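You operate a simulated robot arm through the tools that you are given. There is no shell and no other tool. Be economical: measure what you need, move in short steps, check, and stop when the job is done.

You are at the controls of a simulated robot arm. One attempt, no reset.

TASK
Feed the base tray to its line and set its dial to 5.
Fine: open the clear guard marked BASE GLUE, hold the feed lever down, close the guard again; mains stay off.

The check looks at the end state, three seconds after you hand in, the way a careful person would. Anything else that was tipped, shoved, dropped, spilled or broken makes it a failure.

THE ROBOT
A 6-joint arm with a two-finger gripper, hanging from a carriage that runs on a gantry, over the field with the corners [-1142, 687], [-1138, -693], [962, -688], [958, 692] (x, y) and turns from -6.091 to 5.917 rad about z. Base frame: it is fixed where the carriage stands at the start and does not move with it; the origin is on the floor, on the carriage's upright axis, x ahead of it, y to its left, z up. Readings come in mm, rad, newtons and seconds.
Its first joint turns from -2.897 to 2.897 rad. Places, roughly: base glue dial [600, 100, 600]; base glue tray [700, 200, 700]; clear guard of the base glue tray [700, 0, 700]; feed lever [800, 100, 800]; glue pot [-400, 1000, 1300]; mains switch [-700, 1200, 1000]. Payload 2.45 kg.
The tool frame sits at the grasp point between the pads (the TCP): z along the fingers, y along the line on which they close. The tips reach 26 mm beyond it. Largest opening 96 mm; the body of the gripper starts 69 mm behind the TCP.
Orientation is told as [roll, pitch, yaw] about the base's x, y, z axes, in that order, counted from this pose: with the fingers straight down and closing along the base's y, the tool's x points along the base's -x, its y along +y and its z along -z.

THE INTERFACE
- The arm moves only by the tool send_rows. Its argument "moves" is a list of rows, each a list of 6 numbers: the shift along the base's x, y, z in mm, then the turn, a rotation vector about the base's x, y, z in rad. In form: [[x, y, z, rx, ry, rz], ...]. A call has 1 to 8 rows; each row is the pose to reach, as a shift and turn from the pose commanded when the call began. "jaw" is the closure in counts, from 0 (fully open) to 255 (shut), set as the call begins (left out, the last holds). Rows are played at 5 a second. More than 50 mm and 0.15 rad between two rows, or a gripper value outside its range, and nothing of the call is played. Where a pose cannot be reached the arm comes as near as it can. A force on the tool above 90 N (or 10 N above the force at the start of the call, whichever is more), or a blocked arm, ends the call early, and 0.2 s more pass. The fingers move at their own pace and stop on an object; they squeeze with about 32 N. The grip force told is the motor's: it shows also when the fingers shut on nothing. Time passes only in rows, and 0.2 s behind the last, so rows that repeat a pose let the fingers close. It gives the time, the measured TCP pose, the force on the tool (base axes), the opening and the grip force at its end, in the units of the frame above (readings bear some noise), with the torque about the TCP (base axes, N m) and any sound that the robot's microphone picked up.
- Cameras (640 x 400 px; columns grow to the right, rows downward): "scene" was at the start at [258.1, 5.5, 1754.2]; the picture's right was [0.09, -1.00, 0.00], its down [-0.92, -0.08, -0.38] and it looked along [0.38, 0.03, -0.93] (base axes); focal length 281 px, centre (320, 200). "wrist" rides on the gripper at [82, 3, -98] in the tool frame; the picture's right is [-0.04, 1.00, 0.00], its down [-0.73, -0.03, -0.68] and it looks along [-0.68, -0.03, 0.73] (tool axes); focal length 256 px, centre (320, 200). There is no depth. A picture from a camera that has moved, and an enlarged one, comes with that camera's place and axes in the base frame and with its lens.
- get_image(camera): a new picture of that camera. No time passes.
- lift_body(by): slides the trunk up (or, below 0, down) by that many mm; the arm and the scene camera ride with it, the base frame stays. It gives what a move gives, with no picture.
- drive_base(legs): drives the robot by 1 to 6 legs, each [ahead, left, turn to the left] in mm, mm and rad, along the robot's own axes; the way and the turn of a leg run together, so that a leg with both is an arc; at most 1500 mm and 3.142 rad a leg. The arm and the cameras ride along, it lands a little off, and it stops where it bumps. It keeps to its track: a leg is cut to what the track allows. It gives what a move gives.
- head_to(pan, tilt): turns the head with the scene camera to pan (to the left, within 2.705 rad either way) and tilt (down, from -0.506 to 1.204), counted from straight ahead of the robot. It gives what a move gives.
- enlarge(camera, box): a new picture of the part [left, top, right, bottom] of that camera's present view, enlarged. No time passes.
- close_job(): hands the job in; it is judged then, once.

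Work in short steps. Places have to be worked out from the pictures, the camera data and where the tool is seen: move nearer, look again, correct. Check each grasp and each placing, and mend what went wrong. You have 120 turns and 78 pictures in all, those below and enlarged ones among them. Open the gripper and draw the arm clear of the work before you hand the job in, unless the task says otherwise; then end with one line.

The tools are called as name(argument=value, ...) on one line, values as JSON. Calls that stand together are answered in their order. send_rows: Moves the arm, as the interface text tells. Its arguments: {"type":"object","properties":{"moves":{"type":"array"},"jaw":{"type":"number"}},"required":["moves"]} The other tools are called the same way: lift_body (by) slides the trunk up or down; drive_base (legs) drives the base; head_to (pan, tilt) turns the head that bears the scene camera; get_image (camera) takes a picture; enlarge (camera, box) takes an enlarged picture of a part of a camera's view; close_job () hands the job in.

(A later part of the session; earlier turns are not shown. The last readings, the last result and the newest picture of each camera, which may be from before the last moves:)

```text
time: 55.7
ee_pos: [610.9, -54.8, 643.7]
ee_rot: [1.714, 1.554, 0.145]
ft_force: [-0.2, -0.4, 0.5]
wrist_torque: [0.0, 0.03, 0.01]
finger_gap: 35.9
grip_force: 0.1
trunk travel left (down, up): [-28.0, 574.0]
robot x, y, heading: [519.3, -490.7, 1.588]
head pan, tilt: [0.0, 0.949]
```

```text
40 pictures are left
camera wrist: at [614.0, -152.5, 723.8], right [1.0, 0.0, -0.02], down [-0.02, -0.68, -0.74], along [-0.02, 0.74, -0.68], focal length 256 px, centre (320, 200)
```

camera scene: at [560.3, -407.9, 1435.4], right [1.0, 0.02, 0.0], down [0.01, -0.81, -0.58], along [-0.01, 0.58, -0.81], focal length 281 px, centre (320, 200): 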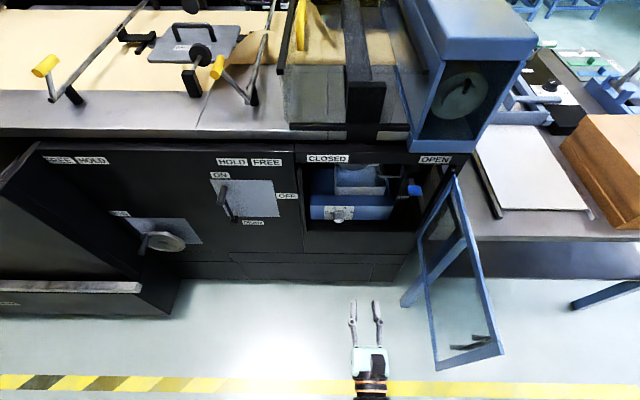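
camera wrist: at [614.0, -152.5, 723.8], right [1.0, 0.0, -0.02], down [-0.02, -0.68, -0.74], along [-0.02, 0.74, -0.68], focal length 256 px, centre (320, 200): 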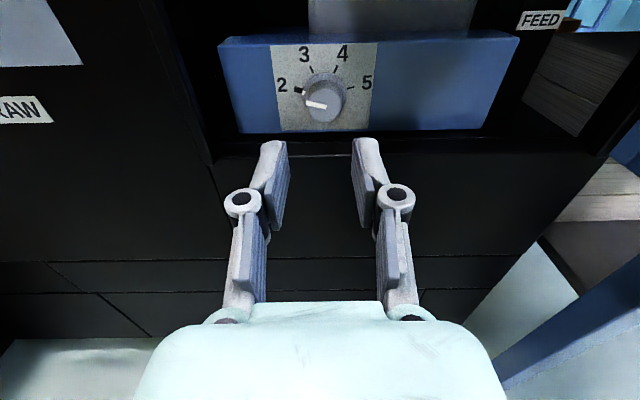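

I enlarge both views to triangulate the knob better.

enlarge(camera="wrist", box=[200, 30, 400, 165])

enlarge(camera="scene", box=[300, 140, 460, 260])

```text
2.96 times, centred on (300, 98) of wrist
camera zoom: at [614.0, -152.5, 723.8], right [1.0, 0.0, -0.02], down [-0.02, -0.68, -0.74], along [-0.02, 0.74, -0.68], focal length 758 px, centre (379, 504)
```

zoom: 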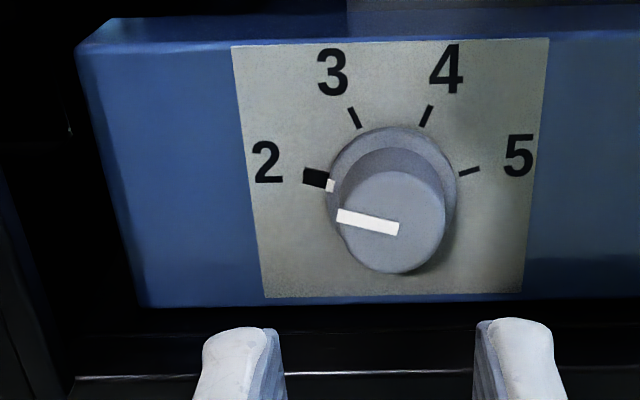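

```text
3.33 times, centred on (380, 200) of scene
camera zoom: at [513.4, -217.2, 1305.4], right [1.0, 0.02, 0.0], down [0.01, -0.81, -0.58], along [-0.01, 0.58, -0.81], focal length 937 px, centre (120, 200)
```

zoom: 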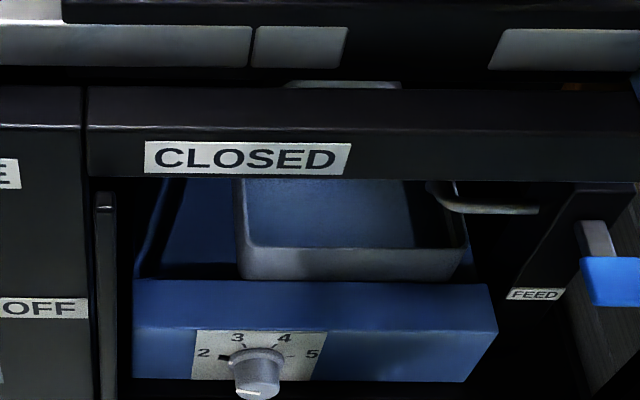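

Knob front centre is at about (615.5, 92, 624), Ø34; lip at z≈590. To stay clear of the lip I'll turn it in four ±19° strokes. First align, open to ~60 mm, roll -0.34, then advance.

send_rows(moves=[[2, 10, -7, 0, -0.11, 0], [4.6, 20, -14, 0, -0.22, 0], [4.6, 40, -19.7, 0, -0.336, 0], [4.6, 70, -19.7, 0, -0.336, 0], [4.6, 100, -19.7, 0, -0.336, 0], [4.6, 120, -19.7, 0, -0.336, 0], [4.6, 120, -19.7, 0, -0.336, 0]], jaw=95)

get_image(camera="wrist")

```text
time: 57.3
ee_pos: [614.7, 65.2, 622.5]
ee_rot: [1.575, 1.218, 0.006]
ft_force: [-0.7, -0.2, -0.4]
wrist_torque: [-0.03, 0.0, 0.0]
finger_gap: 60.2
grip_force: 0.1
trunk travel left (down, up): [-28.0, 574.0]
robot x, y, heading: [517.0, -492.6, 1.589]
head pan, tilt: [0.0, 0.949]
```

```text
37 pictures are left
camera wrist: at [590.8, -33.2, 700.3], right [0.95, 0.0, 0.31], down [0.23, -0.68, -0.7], along [0.21, 0.74, -0.65], focal length 256 px, centre (320, 200)
```

wrist: 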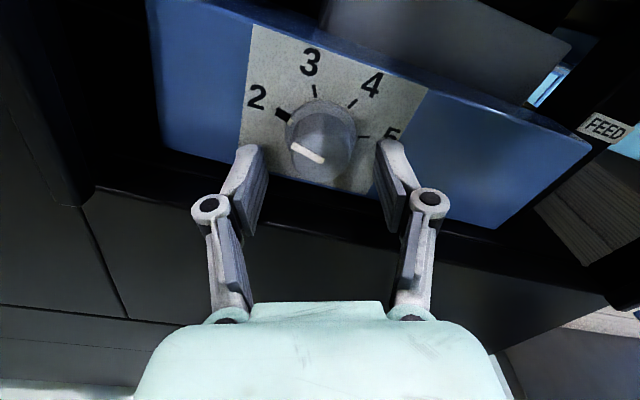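

The knob is centred between the fingers. Advance 20 mm and close.

send_rows(moves=[[0, 10, 0, 0, 0, 0], [0, 20, 0, 0, 0, 0], [0, 20, 0, 0, 0, 0]])

send_rows(moves=[[0, 0, 0, 0, 0, 0], [0, 0, 0, 0, 0, 0], [0, 0, 0, 0, 0, 0]], jaw=255)

get_image(camera="wrist")

```text
time: 58.1
ee_pos: [615.6, 86.8, 623.4]
ee_rot: [1.577, 1.219, 0.008]
ft_force: [-0.8, 0.4, -0.2]
wrist_torque: [-0.02, 0.04, 0.0]
finger_gap: 60.4
grip_force: 0.1
trunk travel left (down, up): [-28.0, 574.0]
robot x, y, heading: [519.5, -493.4, 1.594]
head pan, tilt: [0.0, 0.949]
```

```text
time: 58.9
ee_pos: [615.3, 83.3, 622.1]
ee_rot: [1.57, 1.219, 0.002]
ft_force: [-0.9, -11.7, 3.7]
wrist_torque: [0.14, -0.01, 0.01]
finger_gap: 35.3
grip_force: 45.2
trunk travel left (down, up): [-28.0, 574.0]
robot x, y, heading: [518.4, -491.1, 1.592]
head pan, tilt: [0.0, 0.949]
```

```text
36 pictures are left
camera wrist: at [591.4, -15.7, 699.7], right [0.95, 0.0, 0.31], down [0.23, -0.68, -0.7], along [0.21, 0.73, -0.65], focal length 256 px, centre (320, 200)
```

wrist: 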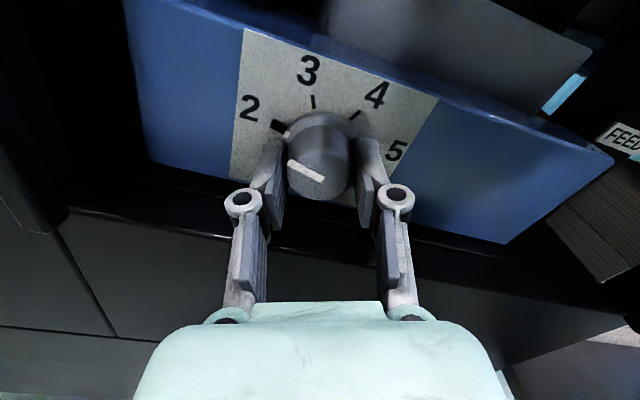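

Gripped (gap 35.3). First stroke: roll +0.67 rad clockwise.

send_rows(moves=[[0, -2, 0, 0, 0.11, 0], [0, -2, 0, 0, 0.22, 0], [0, -2, 0, 0, 0.33, 0], [0, -2, 0, 0, 0.44, 0], [0, -2, 0, 0, 0.55, 0], [0, -2, 0, 0, 0.672, 0], [0, -2, 0, 0, 0.672, 0]])

get_image(camera="wrist")

```text
time: 60.5
ee_pos: [614.2, 82.1, 623.0]
ee_rot: [-1.576, 1.25, 3.139]
ft_force: [-4.5, -2.9, -4.8]
wrist_torque: [-0.16, 0.02, 0.37]
finger_gap: 35.2
grip_force: 44.9
trunk travel left (down, up): [-28.0, 574.0]
robot x, y, heading: [517.5, -491.1, 1.588]
head pan, tilt: [0.0, 0.949]
```

```text
35 pictures are left
camera wrist: at [643.7, -15.7, 698.1], right [0.94, 0.0, -0.35], down [-0.26, -0.68, -0.69], along [-0.24, 0.73, -0.63], focal length 256 px, centre (320, 200)
```

wrist: 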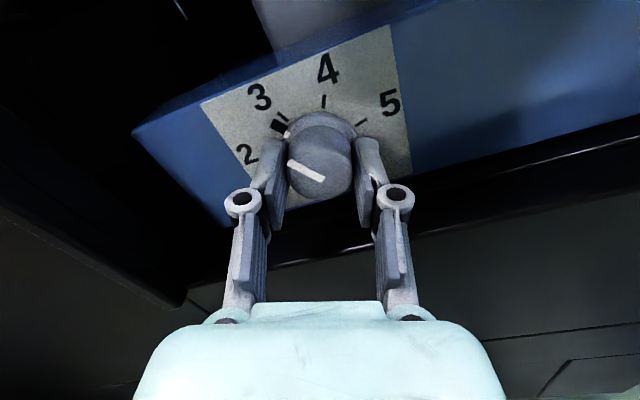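

The knob turns with it. I push the stroke a further 0.26 rad, watching the force.

send_rows(moves=[[0, 0, 0, 0, 0.09, 0], [0, 0, 0, 0, 0.18, 0], [0, 0, 0, 0, 0.26, 0], [0, 0, 0, 0, 0.26, 0]])

send_rows(moves=[[0, 0, 0, 0, 0, 0], [0, 0, 0, 0, 0, 0], [0, -25, 0, 0, 0, 0], [0, -50, 0, 0, 0, 0], [0, -50, 0, 0, 0, 0]], jaw=95)

get_image(camera="wrist")

```text
time: 61.5
ee_pos: [613.4, 82.6, 623.9]
ee_rot: [-1.576, 0.989, 3.139]
ft_force: [-6.4, -3.7, -3.2]
wrist_torque: [-0.19, -0.03, 0.43]
finger_gap: 35.1
grip_force: 45.5
trunk travel left (down, up): [-28.0, 574.0]
robot x, y, heading: [520.0, -490.8, 1.586]
head pan, tilt: [0.0, 0.949]
```

```text
time: 62.7
ee_pos: [615.1, 34.6, 625.1]
ee_rot: [-1.578, 0.993, 3.135]
ft_force: [0.2, 0.0, -0.3]
wrist_torque: [0.02, -0.02, -0.02]
finger_gap: 60.4
grip_force: 0.0
trunk travel left (down, up): [-28.0, 574.0]
robot x, y, heading: [516.6, -490.7, 1.587]
head pan, tilt: [0.0, 0.949]
```

```text
34 pictures are left
camera wrist: at [664.0, -63.7, 688.9], right [0.81, 0.0, -0.58], down [-0.43, -0.68, -0.6], along [-0.39, 0.74, -0.55], focal length 256 px, centre (320, 200)
```

wrist: 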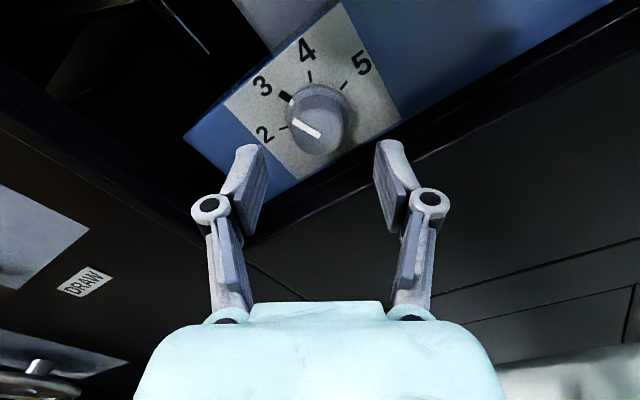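

Dial now at 3. Back off roll, re-enter and repeat the same stroke.

send_rows(moves=[[0, 0, 0, 0, -0.14, 0], [0, 0, 0, 0, -0.28, 0], [0, 0, 0, 0, -0.42, 0], [0, 0, 0, 0, -0.56, 0], [0, 0, 0, 0, -0.7, 0], [0, 0, 0, 0, -0.84, 0], [0, 0, 0, 0, -0.94, 0], [0, 0, 0, 0, -0.94, 0]])

send_rows(moves=[[0, 20, -1, 0, 0, 0], [0, 40, -1, 0, 0, 0], [0, 48, -1, 0, 0, 0], [0, 48, -1, 0, 0, 0]])

send_rows(moves=[[0, 0, 0, 0, 0, 0], [0, 0, 0, 0, 0, 0], [0, 0, 0, 0, 0, 0]], jaw=255)

send_rows(moves=[[0, -1, 0, 0, 0.13, 0], [0, -1, 0, 0, 0.26, 0], [0, -1, 0, 0, 0.39, 0], [0, -1, 0, 0, 0.52, 0], [0, -1, 0, 0, 0.65, 0], [0, -1, 0, 0, 0.78, 0], [0, -1, 0, 0, 0.92, 0], [0, -1, 0, 0, 0.92, 0]])

send_rows(moves=[[0, 0, 0, 0, 0, 0], [0, 0, 0, 0, 0, 0], [0, -25, 0, 0, 0, 0], [0, -50, 0, 0, 0, 0], [0, -50, 0, 0, 0, 0]], jaw=95)

get_image(camera="wrist")

```text
time: 64.5
ee_pos: [616.0, 34.4, 623.9]
ee_rot: [1.576, 1.21, 0.005]
ft_force: [0.3, 0.5, 0.3]
wrist_torque: [-0.01, 0.0, 0.04]
finger_gap: 60.4
grip_force: 0.1
trunk travel left (down, up): [-28.0, 574.0]
robot x, y, heading: [517.9, -490.8, 1.586]
head pan, tilt: [0.0, 0.949]
```

```text
time: 65.5
ee_pos: [615.7, 81.2, 622.0]
ee_rot: [1.574, 1.21, 0.008]
ft_force: [-0.1, -0.1, -0.7]
wrist_torque: [-0.01, -0.01, 0.03]
finger_gap: 59.9
grip_force: 0.1
trunk travel left (down, up): [-28.0, 574.0]
robot x, y, heading: [516.8, -491.2, 1.587]
head pan, tilt: [0.0, 0.949]
```

```text
time: 66.3
ee_pos: [617.0, 81.6, 622.1]
ee_rot: [1.572, 1.21, 0.006]
ft_force: [-1.5, 0.9, -0.8]
wrist_torque: [0.04, -0.01, 0.12]
finger_gap: 35.4
grip_force: 44.7
trunk travel left (down, up): [-28.0, 574.0]
robot x, y, heading: [515.8, -491.0, 1.583]
head pan, tilt: [0.0, 0.949]
```

```text
time: 68.1
ee_pos: [614.0, 83.0, 623.0]
ee_rot: [-1.577, 1.009, 3.136]
ft_force: [-8.7, 6.3, -7.0]
wrist_torque: [-0.46, -0.04, 0.64]
finger_gap: 35.3
grip_force: 44.5
trunk travel left (down, up): [-28.0, 574.0]
robot x, y, heading: [516.6, -488.0, 1.588]
head pan, tilt: [0.0, 0.949]
```

```text
time: 69.3
ee_pos: [616.5, 31.8, 623.5]
ee_rot: [-1.578, 1.01, 3.136]
ft_force: [0.3, 0.8, -0.1]
wrist_torque: [0.01, 0.0, 0.03]
finger_gap: 60.3
grip_force: 0.1
trunk travel left (down, up): [-28.0, 574.0]
robot x, y, heading: [516.7, -491.2, 1.595]
head pan, tilt: [0.0, 0.949]
```

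```text
33 pictures are left
camera wrist: at [663.3, -66.8, 688.8], right [0.83, 0.0, -0.56], down [-0.41, -0.68, -0.61], along [-0.38, 0.74, -0.56], focal length 256 px, centre (320, 200)
```

wrist: 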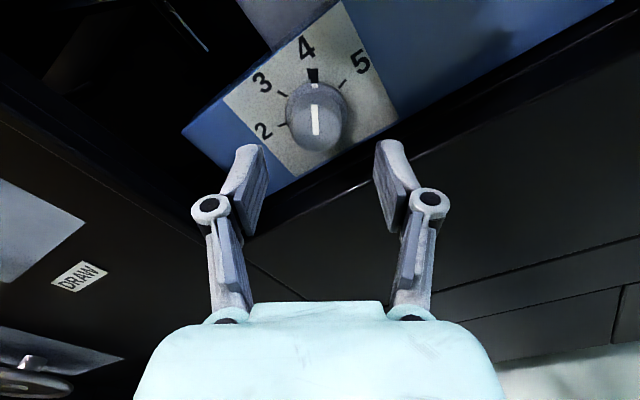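

At 4 now. Same stroke once more to 5.

send_rows(moves=[[0, 0, 0, 0, -0.14, 0], [0, 0, 0, 0, -0.28, 0], [0, 0, 0, 0, -0.42, 0], [0, 0, 0, 0, -0.56, 0], [0, 0, 0, 0, -0.7, 0], [0, 0, 0, 0, -0.84, 0], [0, 0, 0, 0, -0.92, 0], [0, 0, 0, 0, -0.92, 0]])

send_rows(moves=[[0, 20, 0, 0, 0, 0], [0, 40, 0, 0, 0, 0], [0, 49, 0, 0, 0, 0], [0, 49, 0, 0, 0, 0]])

send_rows(moves=[[0, 0, 0, 0, 0, 0], [0, 0, 0, 0, 0, 0], [0, 0, 0, 0, 0, 0]], jaw=255)

send_rows(moves=[[0, -1, 0, 0, 0.13, 0], [0, -1, 0, 0, 0.26, 0], [0, -1, 0, 0, 0.39, 0], [0, -1, 0, 0, 0.52, 0], [0, -1, 0, 0, 0.65, 0], [0, -1, 0, 0, 0.78, 0], [0, -1, 0, 0, 0.9, 0], [0, -1, 0, 0, 0.9, 0]])

send_rows(moves=[[0, 0, 0, 0, 0, 0], [0, 0, 0, 0, 0, 0], [0, -25, 0, 0, 0, 0], [0, -50, 0, 0, 0, 0], [0, -50, 0, 0, 0, 0]], jaw=95)

enlarge(camera="wrist", box=[180, 0, 420, 200])

```text
time: 71.1
ee_pos: [615.5, 31.0, 622.6]
ee_rot: [1.576, 1.211, 0.005]
ft_force: [-0.5, -0.1, -0.1]
wrist_torque: [-0.03, 0.0, 0.0]
finger_gap: 60.2
grip_force: 0.0
trunk travel left (down, up): [-28.0, 574.0]
robot x, y, heading: [517.6, -492.2, 1.582]
head pan, tilt: [0.0, 0.949]
```

```text
time: 72.1
ee_pos: [616.5, 79.6, 623.9]
ee_rot: [1.575, 1.21, 0.005]
ft_force: [0.1, -0.7, 1.0]
wrist_torque: [0.0, -0.01, -0.01]
finger_gap: 60.2
grip_force: 0.1
trunk travel left (down, up): [-28.0, 574.0]
robot x, y, heading: [521.2, -490.4, 1.588]
head pan, tilt: [0.0, 0.949]
```

```text
time: 72.9
ee_pos: [616.5, 78.6, 622.5]
ee_rot: [1.574, 1.209, 0.007]
ft_force: [-1.1, 0.3, -1.9]
wrist_torque: [0.04, 0.0, 0.06]
finger_gap: 35.2
grip_force: 44.5
trunk travel left (down, up): [-28.0, 574.0]
robot x, y, heading: [517.7, -486.8, 1.592]
head pan, tilt: [0.0, 0.949]
```

```text
time: 74.7
ee_pos: [613.4, 78.7, 623.8]
ee_rot: [-1.582, 1.029, 3.133]
ft_force: [-6.8, -2.4, 6.1]
wrist_torque: [-0.11, -0.63, 0.38]
finger_gap: 34.7
grip_force: 44.6
trunk travel left (down, up): [-28.0, 574.0]
robot x, y, heading: [518.1, -492.2, 1.585]
head pan, tilt: [0.0, 0.949]
```

```text
time: 75.9
ee_pos: [615.9, 29.5, 622.9]
ee_rot: [-1.577, 1.033, 3.136]
ft_force: [-0.1, -0.1, -1.0]
wrist_torque: [0.01, -0.01, -0.01]
finger_gap: 60.1
grip_force: 0.1
trunk travel left (down, up): [-28.0, 574.0]
robot x, y, heading: [514.8, -491.0, 1.593]
head pan, tilt: [0.0, 0.949]
```

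```text
2.00 times, centred on (300, 100) of wrist
camera zoom: at [661.0, -69.4, 689.5], right [0.84, 0.0, -0.55], down [-0.4, -0.68, -0.62], along [-0.37, 0.74, -0.57], focal length 512 px, centre (360, 400)
```

zoom: 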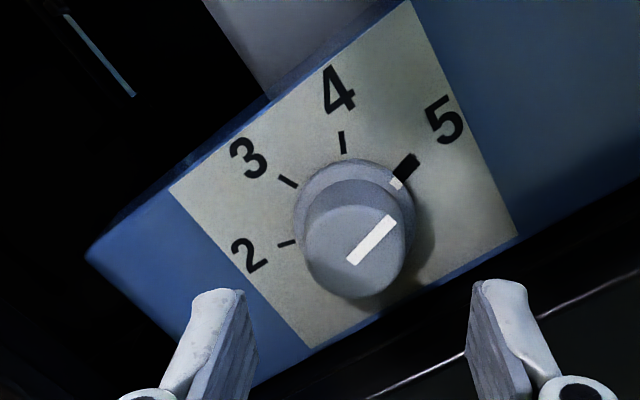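

The dial points at 5. Now back out, unroll, rise, and look into the tray for its line.

send_rows(moves=[[0, -30, 0, 0, 0, 0], [0, -60, 0, 0, -0.13, 0], [0, -90, 0, 0, -0.26, 0], [0, -120, 0, 0, -0.4, 0], [0, -140, 0, 0, -0.54, 0], [0, -140, 0, 0, -0.54, 0]], jaw=255)

lift_body(by=200)

get_image(camera="wrist")

```text
time: 77.3
ee_pos: [615.3, -110.3, 621.9]
ee_rot: [2.292, 1.567, 0.723]
ft_force: [0.2, 0.1, -0.3]
wrist_torque: [0.02, 0.02, 0.02]
finger_gap: 0.1
grip_force: 28.7
trunk travel left (down, up): [-28.0, 574.0]
robot x, y, heading: [518.7, -490.5, 1.593]
head pan, tilt: [0.0, 0.949]
```

```text
time: 79.5
ee_pos: [616.0, -110.8, 823.6]
ee_rot: [2.862, 1.568, 1.295]
ft_force: [-0.6, -0.7, -0.2]
wrist_torque: [-0.01, -0.02, 0.0]
finger_gap: 0.0
grip_force: 28.6
trunk travel left (down, up): [-228.0, 374.0]
robot x, y, heading: [517.4, -489.2, 1.587]
head pan, tilt: [0.0, 0.949]
```

```text
31 pictures are left
camera wrist: at [619.8, -209.0, 902.9], right [1.0, 0.0, -0.04], down [-0.03, -0.68, -0.74], along [-0.03, 0.74, -0.68], focal length 256 px, centre (320, 200)
```

wrist: 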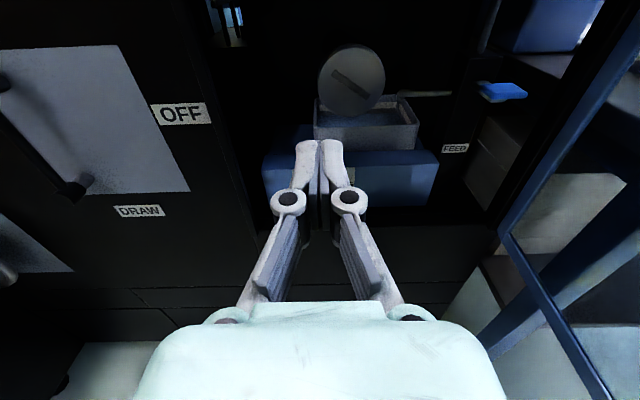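

enlarge(camera="wrist", box=[300, 30, 460, 150])

enlarge(camera="wrist", box=[400, 50, 560, 170])

```text
3.33 times, centred on (380, 90) of wrist
camera zoom: at [619.8, -209.0, 902.9], right [1.0, 0.0, -0.04], down [-0.03, -0.68, -0.74], along [-0.03, 0.74, -0.68], focal length 853 px, centre (120, 567)
```

zoom: 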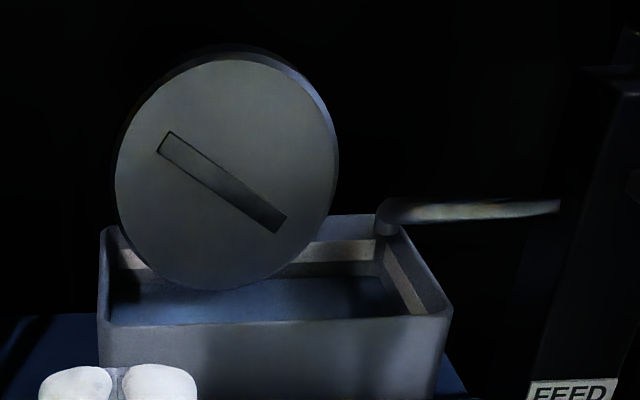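

```text
3.33 times, centred on (480, 110) of wrist
camera zoom: at [619.8, -209.0, 902.9], right [1.0, 0.0, -0.04], down [-0.03, -0.68, -0.74], along [-0.03, 0.74, -0.68], focal length 853 px, centre (-213, 500)
```

zoom: 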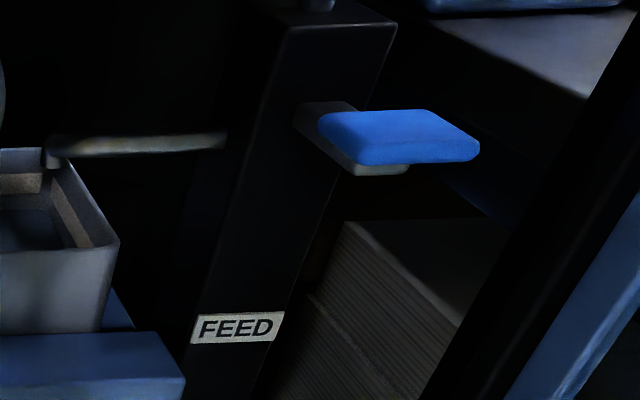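

The tray is low, with a tan line band round its inside. The lever paddle is at about (832, 109, 784) in front of its post (y≈150). I yaw the tool -0.5 rad (keeps clear of the open guard) and move towards above it.

send_rows(moves=[[0, 0, 0, 0, 0, -0.125], [0, 0, 0, 0, 0, -0.25], [0, 0, 0, 0, 0, -0.375], [0, 0, 0, 0, 0, -0.5], [0, 0, 0, 0, 0, -0.5]])

drive_base(legs=[[60, -110, 0]])

get_image(camera="wrist")

```text
time: 80.7
ee_pos: [711.3, -151.1, 837.3]
ee_rot: [2.441, 1.568, 0.375]
ft_force: [0.3, 0.1, 1.1]
wrist_torque: [0.03, 0.0, 0.0]
finger_gap: 0.0
grip_force: 28.3
out of reach, approached as far as the arm can: row 2, 3, 4, 5
trunk travel left (down, up): [-228.0, 374.0]
robot x, y, heading: [516.4, -487.7, 1.589]
head pan, tilt: [0.0, 0.949]
```

```text
time: 82.0
ee_pos: [818.8, -89.0, 838.3]
ee_rot: [2.614, 1.568, 0.55]
ft_force: [0.0, 0.1, -0.5]
wrist_torque: [0.03, 0.02, 0.01]
finger_gap: 0.0
grip_force: 29.2
trunk travel left (down, up): [-228.0, 374.0]
robot x, y, heading: [624.4, -427.4, 1.587]
head pan, tilt: [0.0, 0.949]
```

```text
28 pictures are left
camera wrist: at [777.0, -177.5, 918.9], right [0.88, -0.47, -0.04], down [-0.35, -0.58, -0.73], along [0.32, 0.66, -0.68], focal length 256 px, centre (320, 200)
```

wrist: 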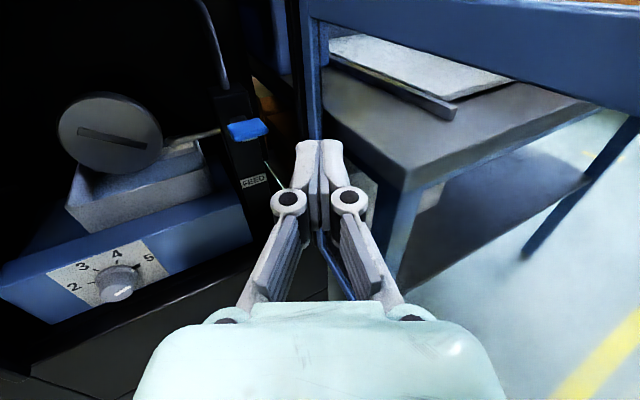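

Arm ended at (819,-89,838), yaw as wanted, clear of the guard. Paddle re-measured at (828, 109, ~780). Advance above it.

send_rows(moves=[[1, 40, 0, 0, 0, 0], [2, 80, 0, 0, 0, 0], [3, 120, 0, 0, 0, 0], [4, 160, 0, 0, 0, 0], [4, 187, 0, 0, 0, 0], [4, 187, 0, 0, 0, 0]])

get_image(camera="wrist")

enlarge(camera="scene", box=[280, 130, 500, 290])

```text
time: 83.1
ee_pos: [868.8, 31.5, 850.9]
ee_rot: [0.026, 1.559, -2.011]
ft_force: [-33.1, -77.7, 18.7]
wrist_torque: [0.9, -0.24, 0.35]
finger_gap: 0.2
grip_force: 28.4
out of reach, approached as far as the arm can: row 1, 2, 3, 4, 5
trunk travel left (down, up): [-228.0, 374.0]
robot x, y, heading: [627.9, -435.7, 1.588]
head pan, tilt: [0.0, 0.949]
stopped in row 5: the force on the tool passed its limit at 109 N (the readings are from after the stop); the commanded pose is now the measured one
```

```text
27 pictures are left
camera wrist: at [828.2, -56.5, 933.0], right [0.89, -0.45, -0.04], down [-0.34, -0.6, -0.72], along [0.3, 0.66, -0.69], focal length 256 px, centre (320, 200)
```

wrist: 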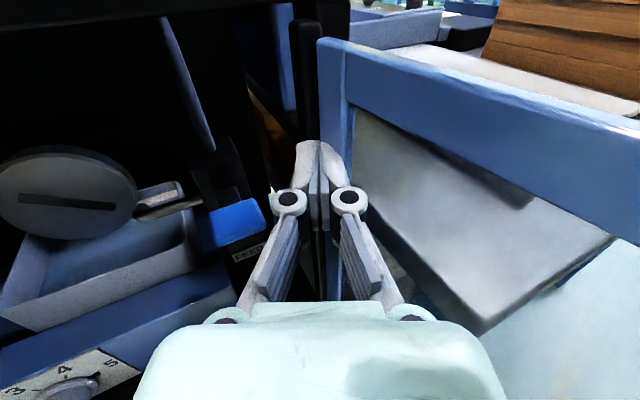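

```text
2.50 times, centred on (390, 210) of scene
camera zoom: at [618.1, -166.3, 1502.8], right [1.0, 0.02, 0.0], down [0.01, -0.82, -0.57], along [-0.01, 0.57, -0.82], focal length 702 px, centre (145, 175)
```

zoom: 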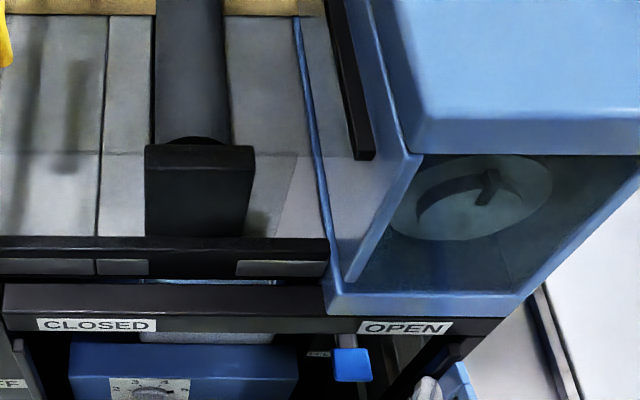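

The arm's wrist limit made it drift right and press the frame post at (880,55). I back straight off with the base and check for harm.

drive_base(legs=[[-60, 40, 0], [-120, 60, 0]])

get_image(camera="wrist")

get_image(camera="scene")

```text
time: 85.0
ee_pos: [778.5, -131.9, 858.5]
ee_rot: [-0.097, 1.569, -2.135]
ft_force: [-0.5, -0.4, 0.0]
wrist_torque: [-0.01, -0.01, -0.01]
finger_gap: 0.1
grip_force: 28.5
trunk travel left (down, up): [-228.0, 374.0]
robot x, y, heading: [526.3, -609.5, 1.581]
head pan, tilt: [0.0, 0.949]
```

```text
25 pictures are left
camera wrist: at [738.1, -219.9, 939.0], right [0.89, -0.45, -0.04], down [-0.33, -0.59, -0.73], along [0.31, 0.67, -0.68], focal length 256 px, centre (320, 200)
```

wrist: 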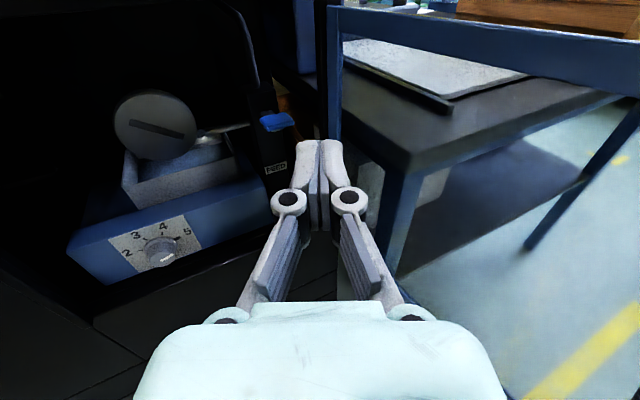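

```text
24 pictures are left
camera scene: at [524.9, -338.4, 1505.3], right [1.0, 0.02, 0.0], down [0.01, -0.81, -0.58], along [-0.01, 0.58, -0.81], focal length 281 px, centre (320, 200)
```

scene: 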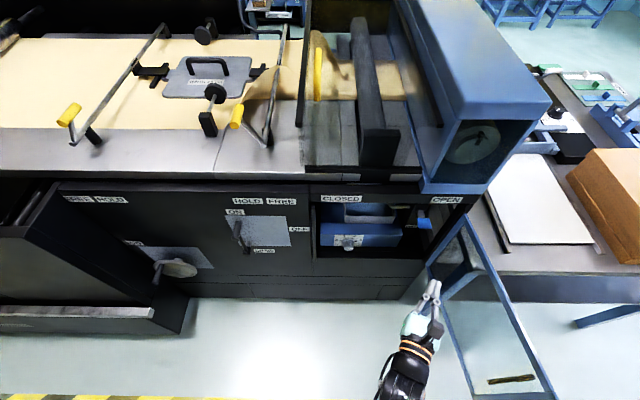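

No harm, guard still open. With the arm in this extended pose I test a small downward arm move, since driving rigidly can place it.

send_rows(moves=[[0, 0, -10, 0, 0, 0], [0, 0, -20, 0, 0, 0], [0, 0, -30, 0, 0, 0], [0, 0, -30, 0, 0, 0]])

```text
time: 86.0
ee_pos: [783.3, -133.5, 829.7]
ee_rot: [0.007, 1.566, -2.024]
ft_force: [-0.9, -0.6, 0.1]
wrist_torque: [0.02, -0.01, 0.01]
finger_gap: 0.0
grip_force: 27.9
out of reach, approached as far as the arm can: row 3, 4
trunk travel left (down, up): [-228.0, 374.0]
robot x, y, heading: [531.4, -613.0, 1.585]
head pan, tilt: [0.0, 0.949]
```

A joint is near its limit here. I return the arm to the proven straight-ahead pose and will instead turn the base by -0.5 rad.

send_rows(moves=[[-31, -2, 0, 0, 0, 0.1], [-62, -4, 0, 0, 0, 0.2], [-93, -6, 0, 0, 0, 0.3], [-124, -8, 0, 0, 0, 0.4], [-157, -10, 0, 0, 0, 0.5], [-157, -10, 0, 0, 0, 0.5]])

send_rows(moves=[[0, 0, -6, 0, 0, 0], [0, 0, -12, 0, 0, 0], [0, 0, -12, 0, 0, 0]])

```text
time: 87.4
ee_pos: [626.4, -143.1, 830.1]
ee_rot: [-0.114, 1.57, -1.65]
ft_force: [0.1, -0.3, 0.3]
wrist_torque: [0.01, -0.02, 0.03]
finger_gap: 0.0
grip_force: 28.2
trunk travel left (down, up): [-228.0, 374.0]
robot x, y, heading: [527.1, -612.5, 1.589]
head pan, tilt: [0.0, 0.949]
```

```text
time: 88.2
ee_pos: [624.7, -142.3, 816.8]
ee_rot: [-0.015, 1.571, -1.552]
ft_force: [-0.4, -0.7, -0.5]
wrist_torque: [-0.01, 0.02, 0.01]
finger_gap: 0.0
grip_force: 28.6
trunk travel left (down, up): [-228.0, 374.0]
robot x, y, heading: [529.7, -611.7, 1.591]
head pan, tilt: [0.0, 0.949]
```

Arm is back in its good region. Base: left 80, turn -0.5, then to a stand-off in front of the lever.

drive_base(legs=[[0, 80, 0], [0, 0, -0.5], [182, 96, 0]])

get_image(camera="wrist")

```text
time: 91.9
ee_pos: [761.1, -43.2, 817.8]
ee_rot: [-0.29, 1.57, -2.331]
ft_force: [-1.1, 0.7, -0.3]
wrist_torque: [0.0, -0.01, -0.01]
finger_gap: 0.0
grip_force: 28.4
trunk travel left (down, up): [-228.0, 374.0]
robot x, y, heading: [450.6, -404.6, 1.082]
head pan, tilt: [0.0, 0.949]
```

```text
23 pictures are left
camera wrist: at [720.4, -131.8, 899.0], right [0.89, -0.45, -0.04], down [-0.33, -0.59, -0.73], along [0.31, 0.67, -0.68], focal length 256 px, centre (320, 200)
```

wrist: 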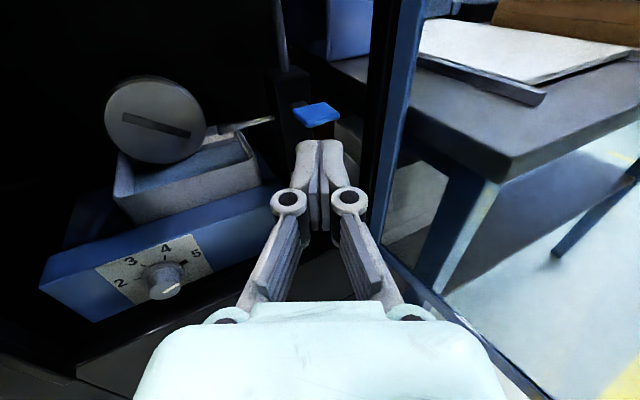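

The paddle is straight ahead at ≈(832,109,781). Advance over it with the arm at z 818.

send_rows(moves=[[16, 35, 0, 0, 0, 0], [32, 70, 0, 0, 0, 0], [48, 105, 0, 0, 0, 0], [65, 141, 0, 0, 0, 0], [65, 141, 0, 0, 0, 0]])

get_image(camera="wrist")

```text
time: 93.1
ee_pos: [825.3, 97.1, 817.7]
ee_rot: [-0.366, 1.57, -2.409]
ft_force: [0.1, 0.2, 1.1]
wrist_torque: [0.02, 0.0, 0.01]
finger_gap: 0.0
grip_force: 28.6
trunk travel left (down, up): [-228.0, 374.0]
robot x, y, heading: [451.6, -406.5, 1.08]
head pan, tilt: [0.0, 0.949]
```

```text
22 pictures are left
camera wrist: at [785.2, 8.4, 899.5], right [0.89, -0.45, -0.04], down [-0.34, -0.59, -0.73], along [0.31, 0.67, -0.68], focal length 256 px, centre (320, 200)
```

wrist: 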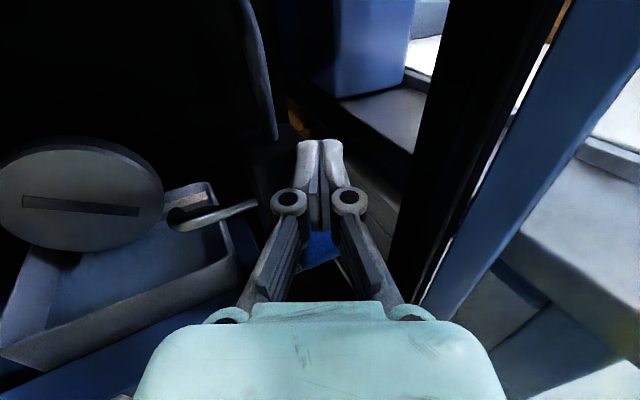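

The fingers are above the paddle, and the tray with its spout is in view. I press down slowly in steps.

send_rows(moves=[[0, 0, -6, 0, 0, 0], [0, 0, -12, 0, 0, 0], [0, 0, -18, 0, 0, 0], [0, 0, -24, 0, 0, 0]])

enlarge(camera="wrist", box=[0, 130, 270, 370])

```text
time: 94.1
ee_pos: [825.7, 97.2, 794.6]
ee_rot: [2.884, 1.572, 0.842]
ft_force: [0.3, -2.9, 6.1]
wrist_torque: [0.02, -0.04, -0.04]
finger_gap: 5.9
grip_force: 28.3
trunk travel left (down, up): [-228.0, 374.0]
robot x, y, heading: [447.3, -405.9, 1.081]
head pan, tilt: [0.0, 0.949]
```

```text
1.67 times, centred on (135, 250) of wrist
camera zoom: at [785.9, 8.8, 876.0], right [0.89, -0.45, -0.04], down [-0.33, -0.59, -0.73], along [0.31, 0.67, -0.68], focal length 427 px, centre (628, 117)
```

zoom: 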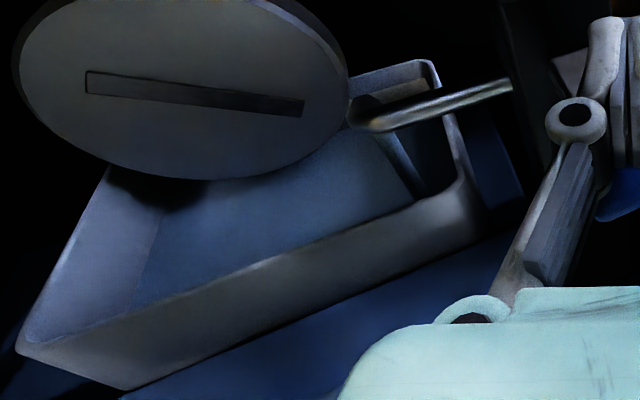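

Contact (6 N up). Press further and watch force and sound.

send_rows(moves=[[0, 0, -5, 0, 0, 0], [0, 0, -10, 0, 0, 0], [0, 0, -15, 0, 0, 0]])

get_image(camera="wrist")

```text
time: 94.9
ee_pos: [828.8, 100.7, 787.2]
ee_rot: [3.049, 1.554, 1.009]
ft_force: [-9.4, -14.7, 47.4]
wrist_torque: [0.38, 0.03, 0.03]
finger_gap: 5.9
grip_force: 28.2
trunk travel left (down, up): [-228.0, 374.0]
robot x, y, heading: [447.6, -407.3, 1.083]
head pan, tilt: [0.0, 0.949]
```

```text
20 pictures are left
camera wrist: at [787.0, 10.5, 866.1], right [0.89, -0.45, -0.04], down [-0.33, -0.58, -0.74], along [0.31, 0.68, -0.67], focal length 256 px, centre (320, 200)
```

wrist: 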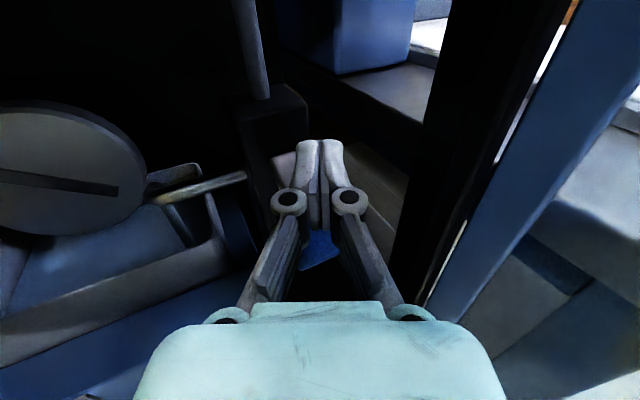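

Force rises too fast; the tips seem to press near the arm root, the paddle lies nearer (y≈85). I lift, draw back 25 mm along the tool, and look.

send_rows(moves=[[0, 0, 12, 0, 0, 0], [0, 0, 24, 0, 0, 0], [-6, -11, 30, 0, 0, 0], [-12, -24, 30, 0, 0, 0], [-12, -24, 30, 0, 0, 0]])

enlarge(camera="wrist", box=[240, 120, 440, 300])

enlarge(camera="scene", box=[280, 130, 500, 290])

```text
time: 96.1
ee_pos: [813.7, 73.6, 808.7]
ee_rot: [-0.302, 1.569, -2.345]
ft_force: [0.5, 0.4, -0.4]
wrist_torque: [0.0, 0.01, -0.02]
finger_gap: 0.0
grip_force: 28.1
trunk travel left (down, up): [-228.0, 374.0]
robot x, y, heading: [449.9, -406.4, 1.083]
head pan, tilt: [0.0, 0.949]
```

```text
2.22 times, centred on (340, 210) of wrist
camera zoom: at [773.2, -14.9, 890.2], right [0.89, -0.45, -0.04], down [-0.34, -0.59, -0.73], along [0.31, 0.67, -0.68], focal length 569 px, centre (276, 178)
```

zoom: 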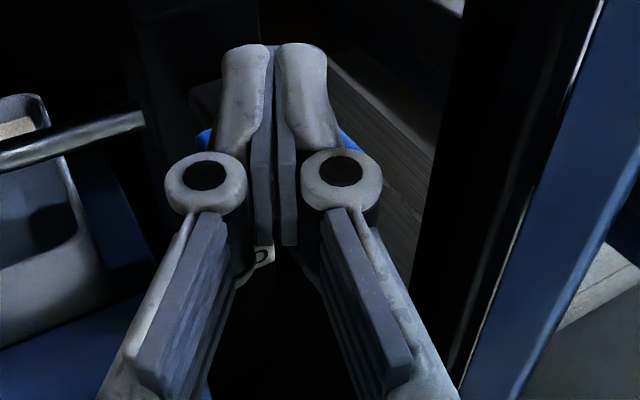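

```text
2.50 times, centred on (390, 210) of scene
camera zoom: at [578.2, -164.6, 1505.4], right [0.88, -0.47, 0.0], down [-0.38, -0.72, -0.58], along [0.27, 0.51, -0.81], focal length 702 px, centre (145, 175)
```

zoom: 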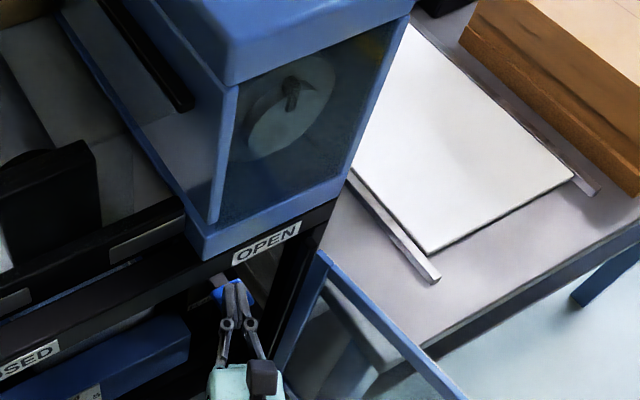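

The paddle is centred near (829,103), now under the fingertips. Move 8 mm forward and press down again.

send_rows(moves=[[4, 7, -4, 0, 0, 0], [4, 7, -9, 0, 0, 0], [4, 7, -14, 0, 0, 0], [4, 7, -19, 0, 0, 0], [4, 7, -24, 0, 0, 0]])

get_image(camera="wrist")

```text
time: 97.3
ee_pos: [819.0, 80.3, 786.9]
ee_rot: [2.774, 1.57, 0.732]
ft_force: [0.3, -4.3, 7.7]
wrist_torque: [0.17, -0.02, 0.01]
finger_gap: 0.0
grip_force: 28.5
trunk travel left (down, up): [-228.0, 374.0]
robot x, y, heading: [452.2, -405.3, 1.085]
head pan, tilt: [0.0, 0.949]
```

```text
17 pictures are left
camera wrist: at [777.9, -8.5, 866.9], right [0.89, -0.45, -0.04], down [-0.33, -0.59, -0.73], along [0.31, 0.67, -0.68], focal length 256 px, centre (320, 200)
```

wrist: 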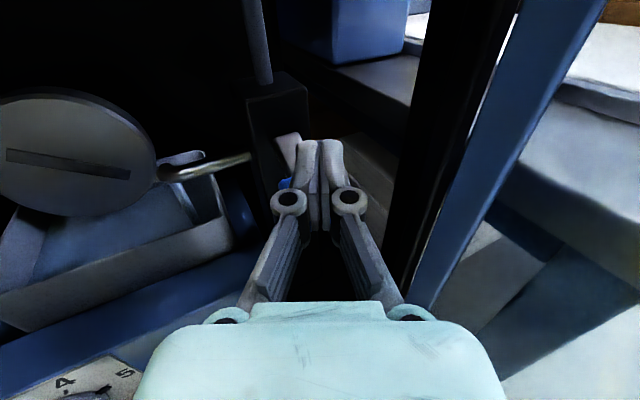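

Gentle 8 N resistance now, lever arm is tilting. Continue down 20 mm.

send_rows(moves=[[0, 0, -5, 0, 0, 0], [0, 0, -10, 0, 0, 0], [0, 0, -15, 0, 0, 0], [0, 0, -20, 0, 0, 0]])

get_image(camera="wrist")

```text
time: 98.1
ee_pos: [820.0, 80.9, 783.6]
ee_rot: [3.083, 1.533, 1.049]
ft_force: [-10.4, -19.8, 23.3]
wrist_torque: [0.44, 0.01, 0.18]
finger_gap: 0.1
grip_force: 28.4
trunk travel left (down, up): [-228.0, 374.0]
robot x, y, heading: [451.5, -410.2, 1.083]
head pan, tilt: [0.0, 0.949]
stopped in row 4: the force on the tool passed its limit at 96 N (the readings are from after the stop); the commanded pose is now the measured one
```

```text
16 pictures are left
camera wrist: at [777.8, -11.1, 860.8], right [0.89, -0.45, -0.04], down [-0.32, -0.57, -0.76], along [0.32, 0.69, -0.65], focal length 256 px, centre (320, 200)
```

wrist: 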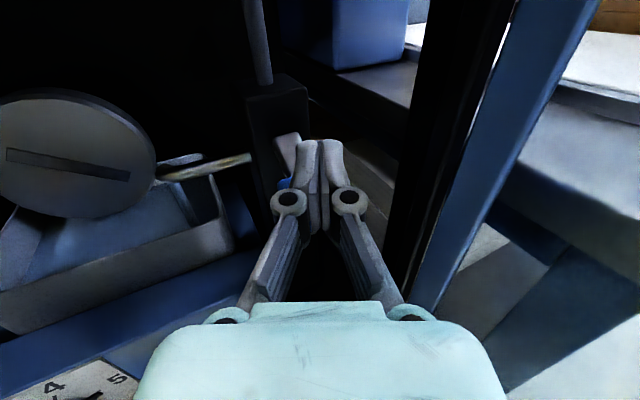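

The lever is at its bottom stop (z≈784) and held. I look at the tray level now.

enlarge(camera="wrist", box=[0, 130, 270, 350])

```text
1.82 times, centred on (135, 240) of wrist
camera zoom: at [777.8, -11.1, 860.8], right [0.89, -0.45, -0.04], down [-0.32, -0.57, -0.76], along [0.32, 0.69, -0.65], focal length 465 px, centre (656, 127)
```

zoom: 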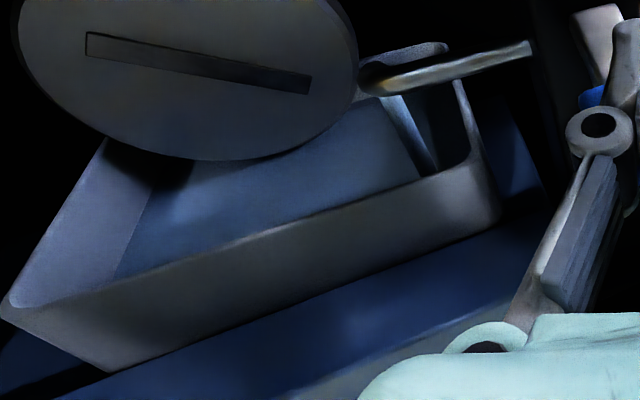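

I hold for about 1.8 s and compare the tray.

send_rows(moves=[[0, 0, 0, 0, 0, 0], [0, 0, 0, 0, 0, 0], [0, 0, 0, 0, 0, 0], [0, 0, 0, 0, 0, 0], [0, 0, 0, 0, 0, 0], [0, 0, 0, 0, 0, 0], [0, 0, 0, 0, 0, 0], [0, 0, 0, 0, 0, 0]])

enlarge(camera="wrist", box=[0, 130, 270, 350])

```text
time: 99.9
ee_pos: [820.7, 80.7, 783.7]
ee_rot: [3.048, 1.536, 1.011]
ft_force: [-7.5, -24.4, 37.7]
wrist_torque: [0.7, -0.05, 0.1]
finger_gap: 0.0
grip_force: 28.6
trunk travel left (down, up): [-228.0, 374.0]
robot x, y, heading: [445.8, -407.5, 1.084]
head pan, tilt: [0.0, 0.949]
```

```text
1.82 times, centred on (135, 240) of wrist
camera zoom: at [779.0, -10.4, 861.1], right [0.89, -0.45, -0.04], down [-0.32, -0.57, -0.76], along [0.32, 0.69, -0.65], focal length 465 px, centre (656, 127)
```

zoom: 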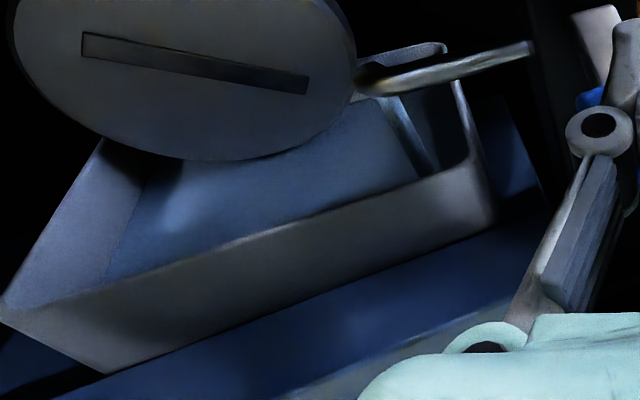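

The level seems to rise slightly (left edge of the surface moved). Hold about 3.4 s more and compare.

send_rows(moves=[[0, 0, 0, 0, 0, 0], [0, 0, 0, 0, 0, 0], [0, 0, 0, 0, 0, 0], [0, 0, 0, 0, 0, 0], [0, 0, 0, 0, 0, 0], [0, 0, 0, 0, 0, 0], [0, 0, 0, 0, 0, 0], [0, 0, 0, 0, 0, 0]])

send_rows(moves=[[0, 0, 0, 0, 0, 0], [0, 0, 0, 0, 0, 0], [0, 0, 0, 0, 0, 0], [0, 0, 0, 0, 0, 0], [0, 0, 0, 0, 0, 0], [0, 0, 0, 0, 0, 0], [0, 0, 0, 0, 0, 0], [0, 0, 0, 0, 0, 0]])

enlarge(camera="wrist", box=[0, 130, 270, 350])

```text
time: 101.7
ee_pos: [820.6, 81.3, 784.6]
ee_rot: [3.035, 1.535, 1.001]
ft_force: [-3.9, -22.7, 37.0]
wrist_torque: [0.69, -0.07, 0.05]
finger_gap: 0.0
grip_force: 28.2
trunk travel left (down, up): [-228.0, 374.0]
robot x, y, heading: [451.9, -409.4, 1.083]
head pan, tilt: [0.0, 0.949]
```

```text
time: 103.5
ee_pos: [821.4, 80.6, 784.0]
ee_rot: [3.03, 1.536, 0.995]
ft_force: [-2.4, -21.8, 36.0]
wrist_torque: [0.69, -0.1, -0.01]
finger_gap: 0.0
grip_force: 29.0
trunk travel left (down, up): [-228.0, 374.0]
robot x, y, heading: [448.0, -408.0, 1.086]
head pan, tilt: [0.0, 0.949]
```

```text
1.82 times, centred on (135, 240) of wrist
camera zoom: at [779.9, -10.1, 861.4], right [0.89, -0.45, -0.04], down [-0.32, -0.57, -0.76], along [0.32, 0.69, -0.65], focal length 465 px, centre (656, 127)
```

zoom: 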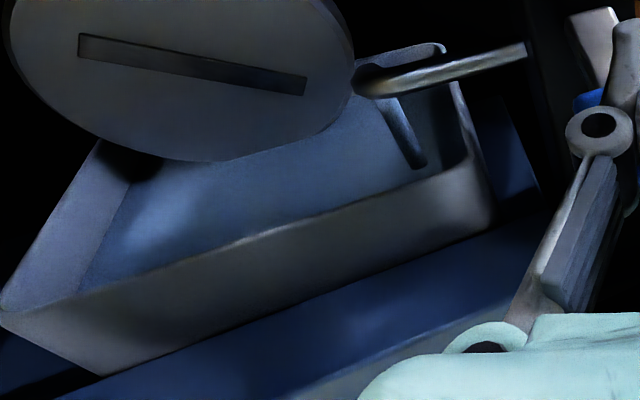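

Glue is flowing and rising; the band may be near. I release the lever now and back out to check the level against the line.

send_rows(moves=[[0, 0, 15, 0, 0, 0], [0, 0, 32, 0, 0, 0], [-16, -35, 34, 0, 0, 0], [-32, -70, 34, 0, 0, 0], [-48, -105, 34, 0, 0, 0], [-64, -140, 34, 0, 0, 0], [-64, -140, 34, 0, 0, 0]])

enlarge(camera="wrist", box=[100, 60, 290, 230])

```text
time: 105.1
ee_pos: [756.9, -56.4, 816.6]
ee_rot: [3.077, 1.54, 1.043]
ft_force: [-0.3, -1.5, -0.3]
wrist_torque: [0.02, 0.02, -0.04]
finger_gap: 0.0
grip_force: 28.4
trunk travel left (down, up): [-228.0, 374.0]
robot x, y, heading: [446.2, -404.9, 1.082]
head pan, tilt: [0.0, 0.949]
```

```text
2.35 times, centred on (195, 145) of wrist
camera zoom: at [714.0, -148.1, 895.1], right [0.89, -0.45, -0.04], down [-0.32, -0.57, -0.75], along [0.32, 0.69, -0.66], focal length 602 px, centre (614, 329)
```

zoom: 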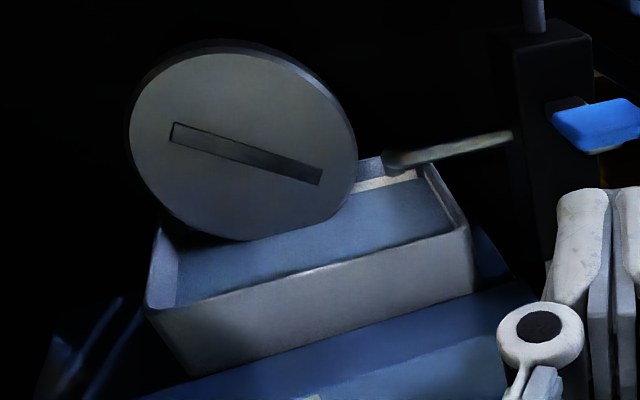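

The lever sprang back; the band is still visible above the surface. I zoom in on it.

enlarge(camera="wrist", box=[195, 110, 255, 165])

```text
7.27 times, centred on (225, 138) of wrist
camera zoom: at [714.0, -148.1, 895.1], right [0.89, -0.45, -0.04], down [-0.32, -0.57, -0.75], along [0.32, 0.69, -0.66], focal length 1862 px, centre (1011, 654)
```

zoom: 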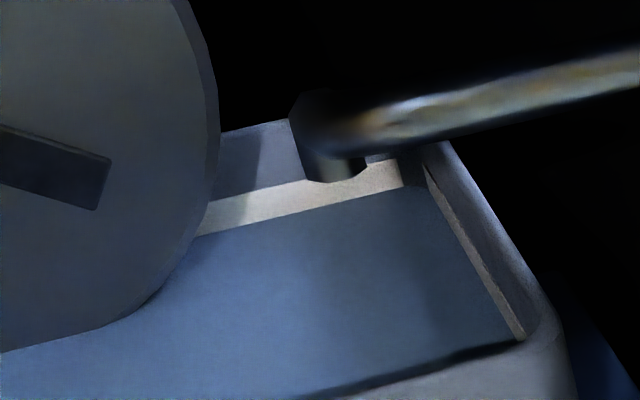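

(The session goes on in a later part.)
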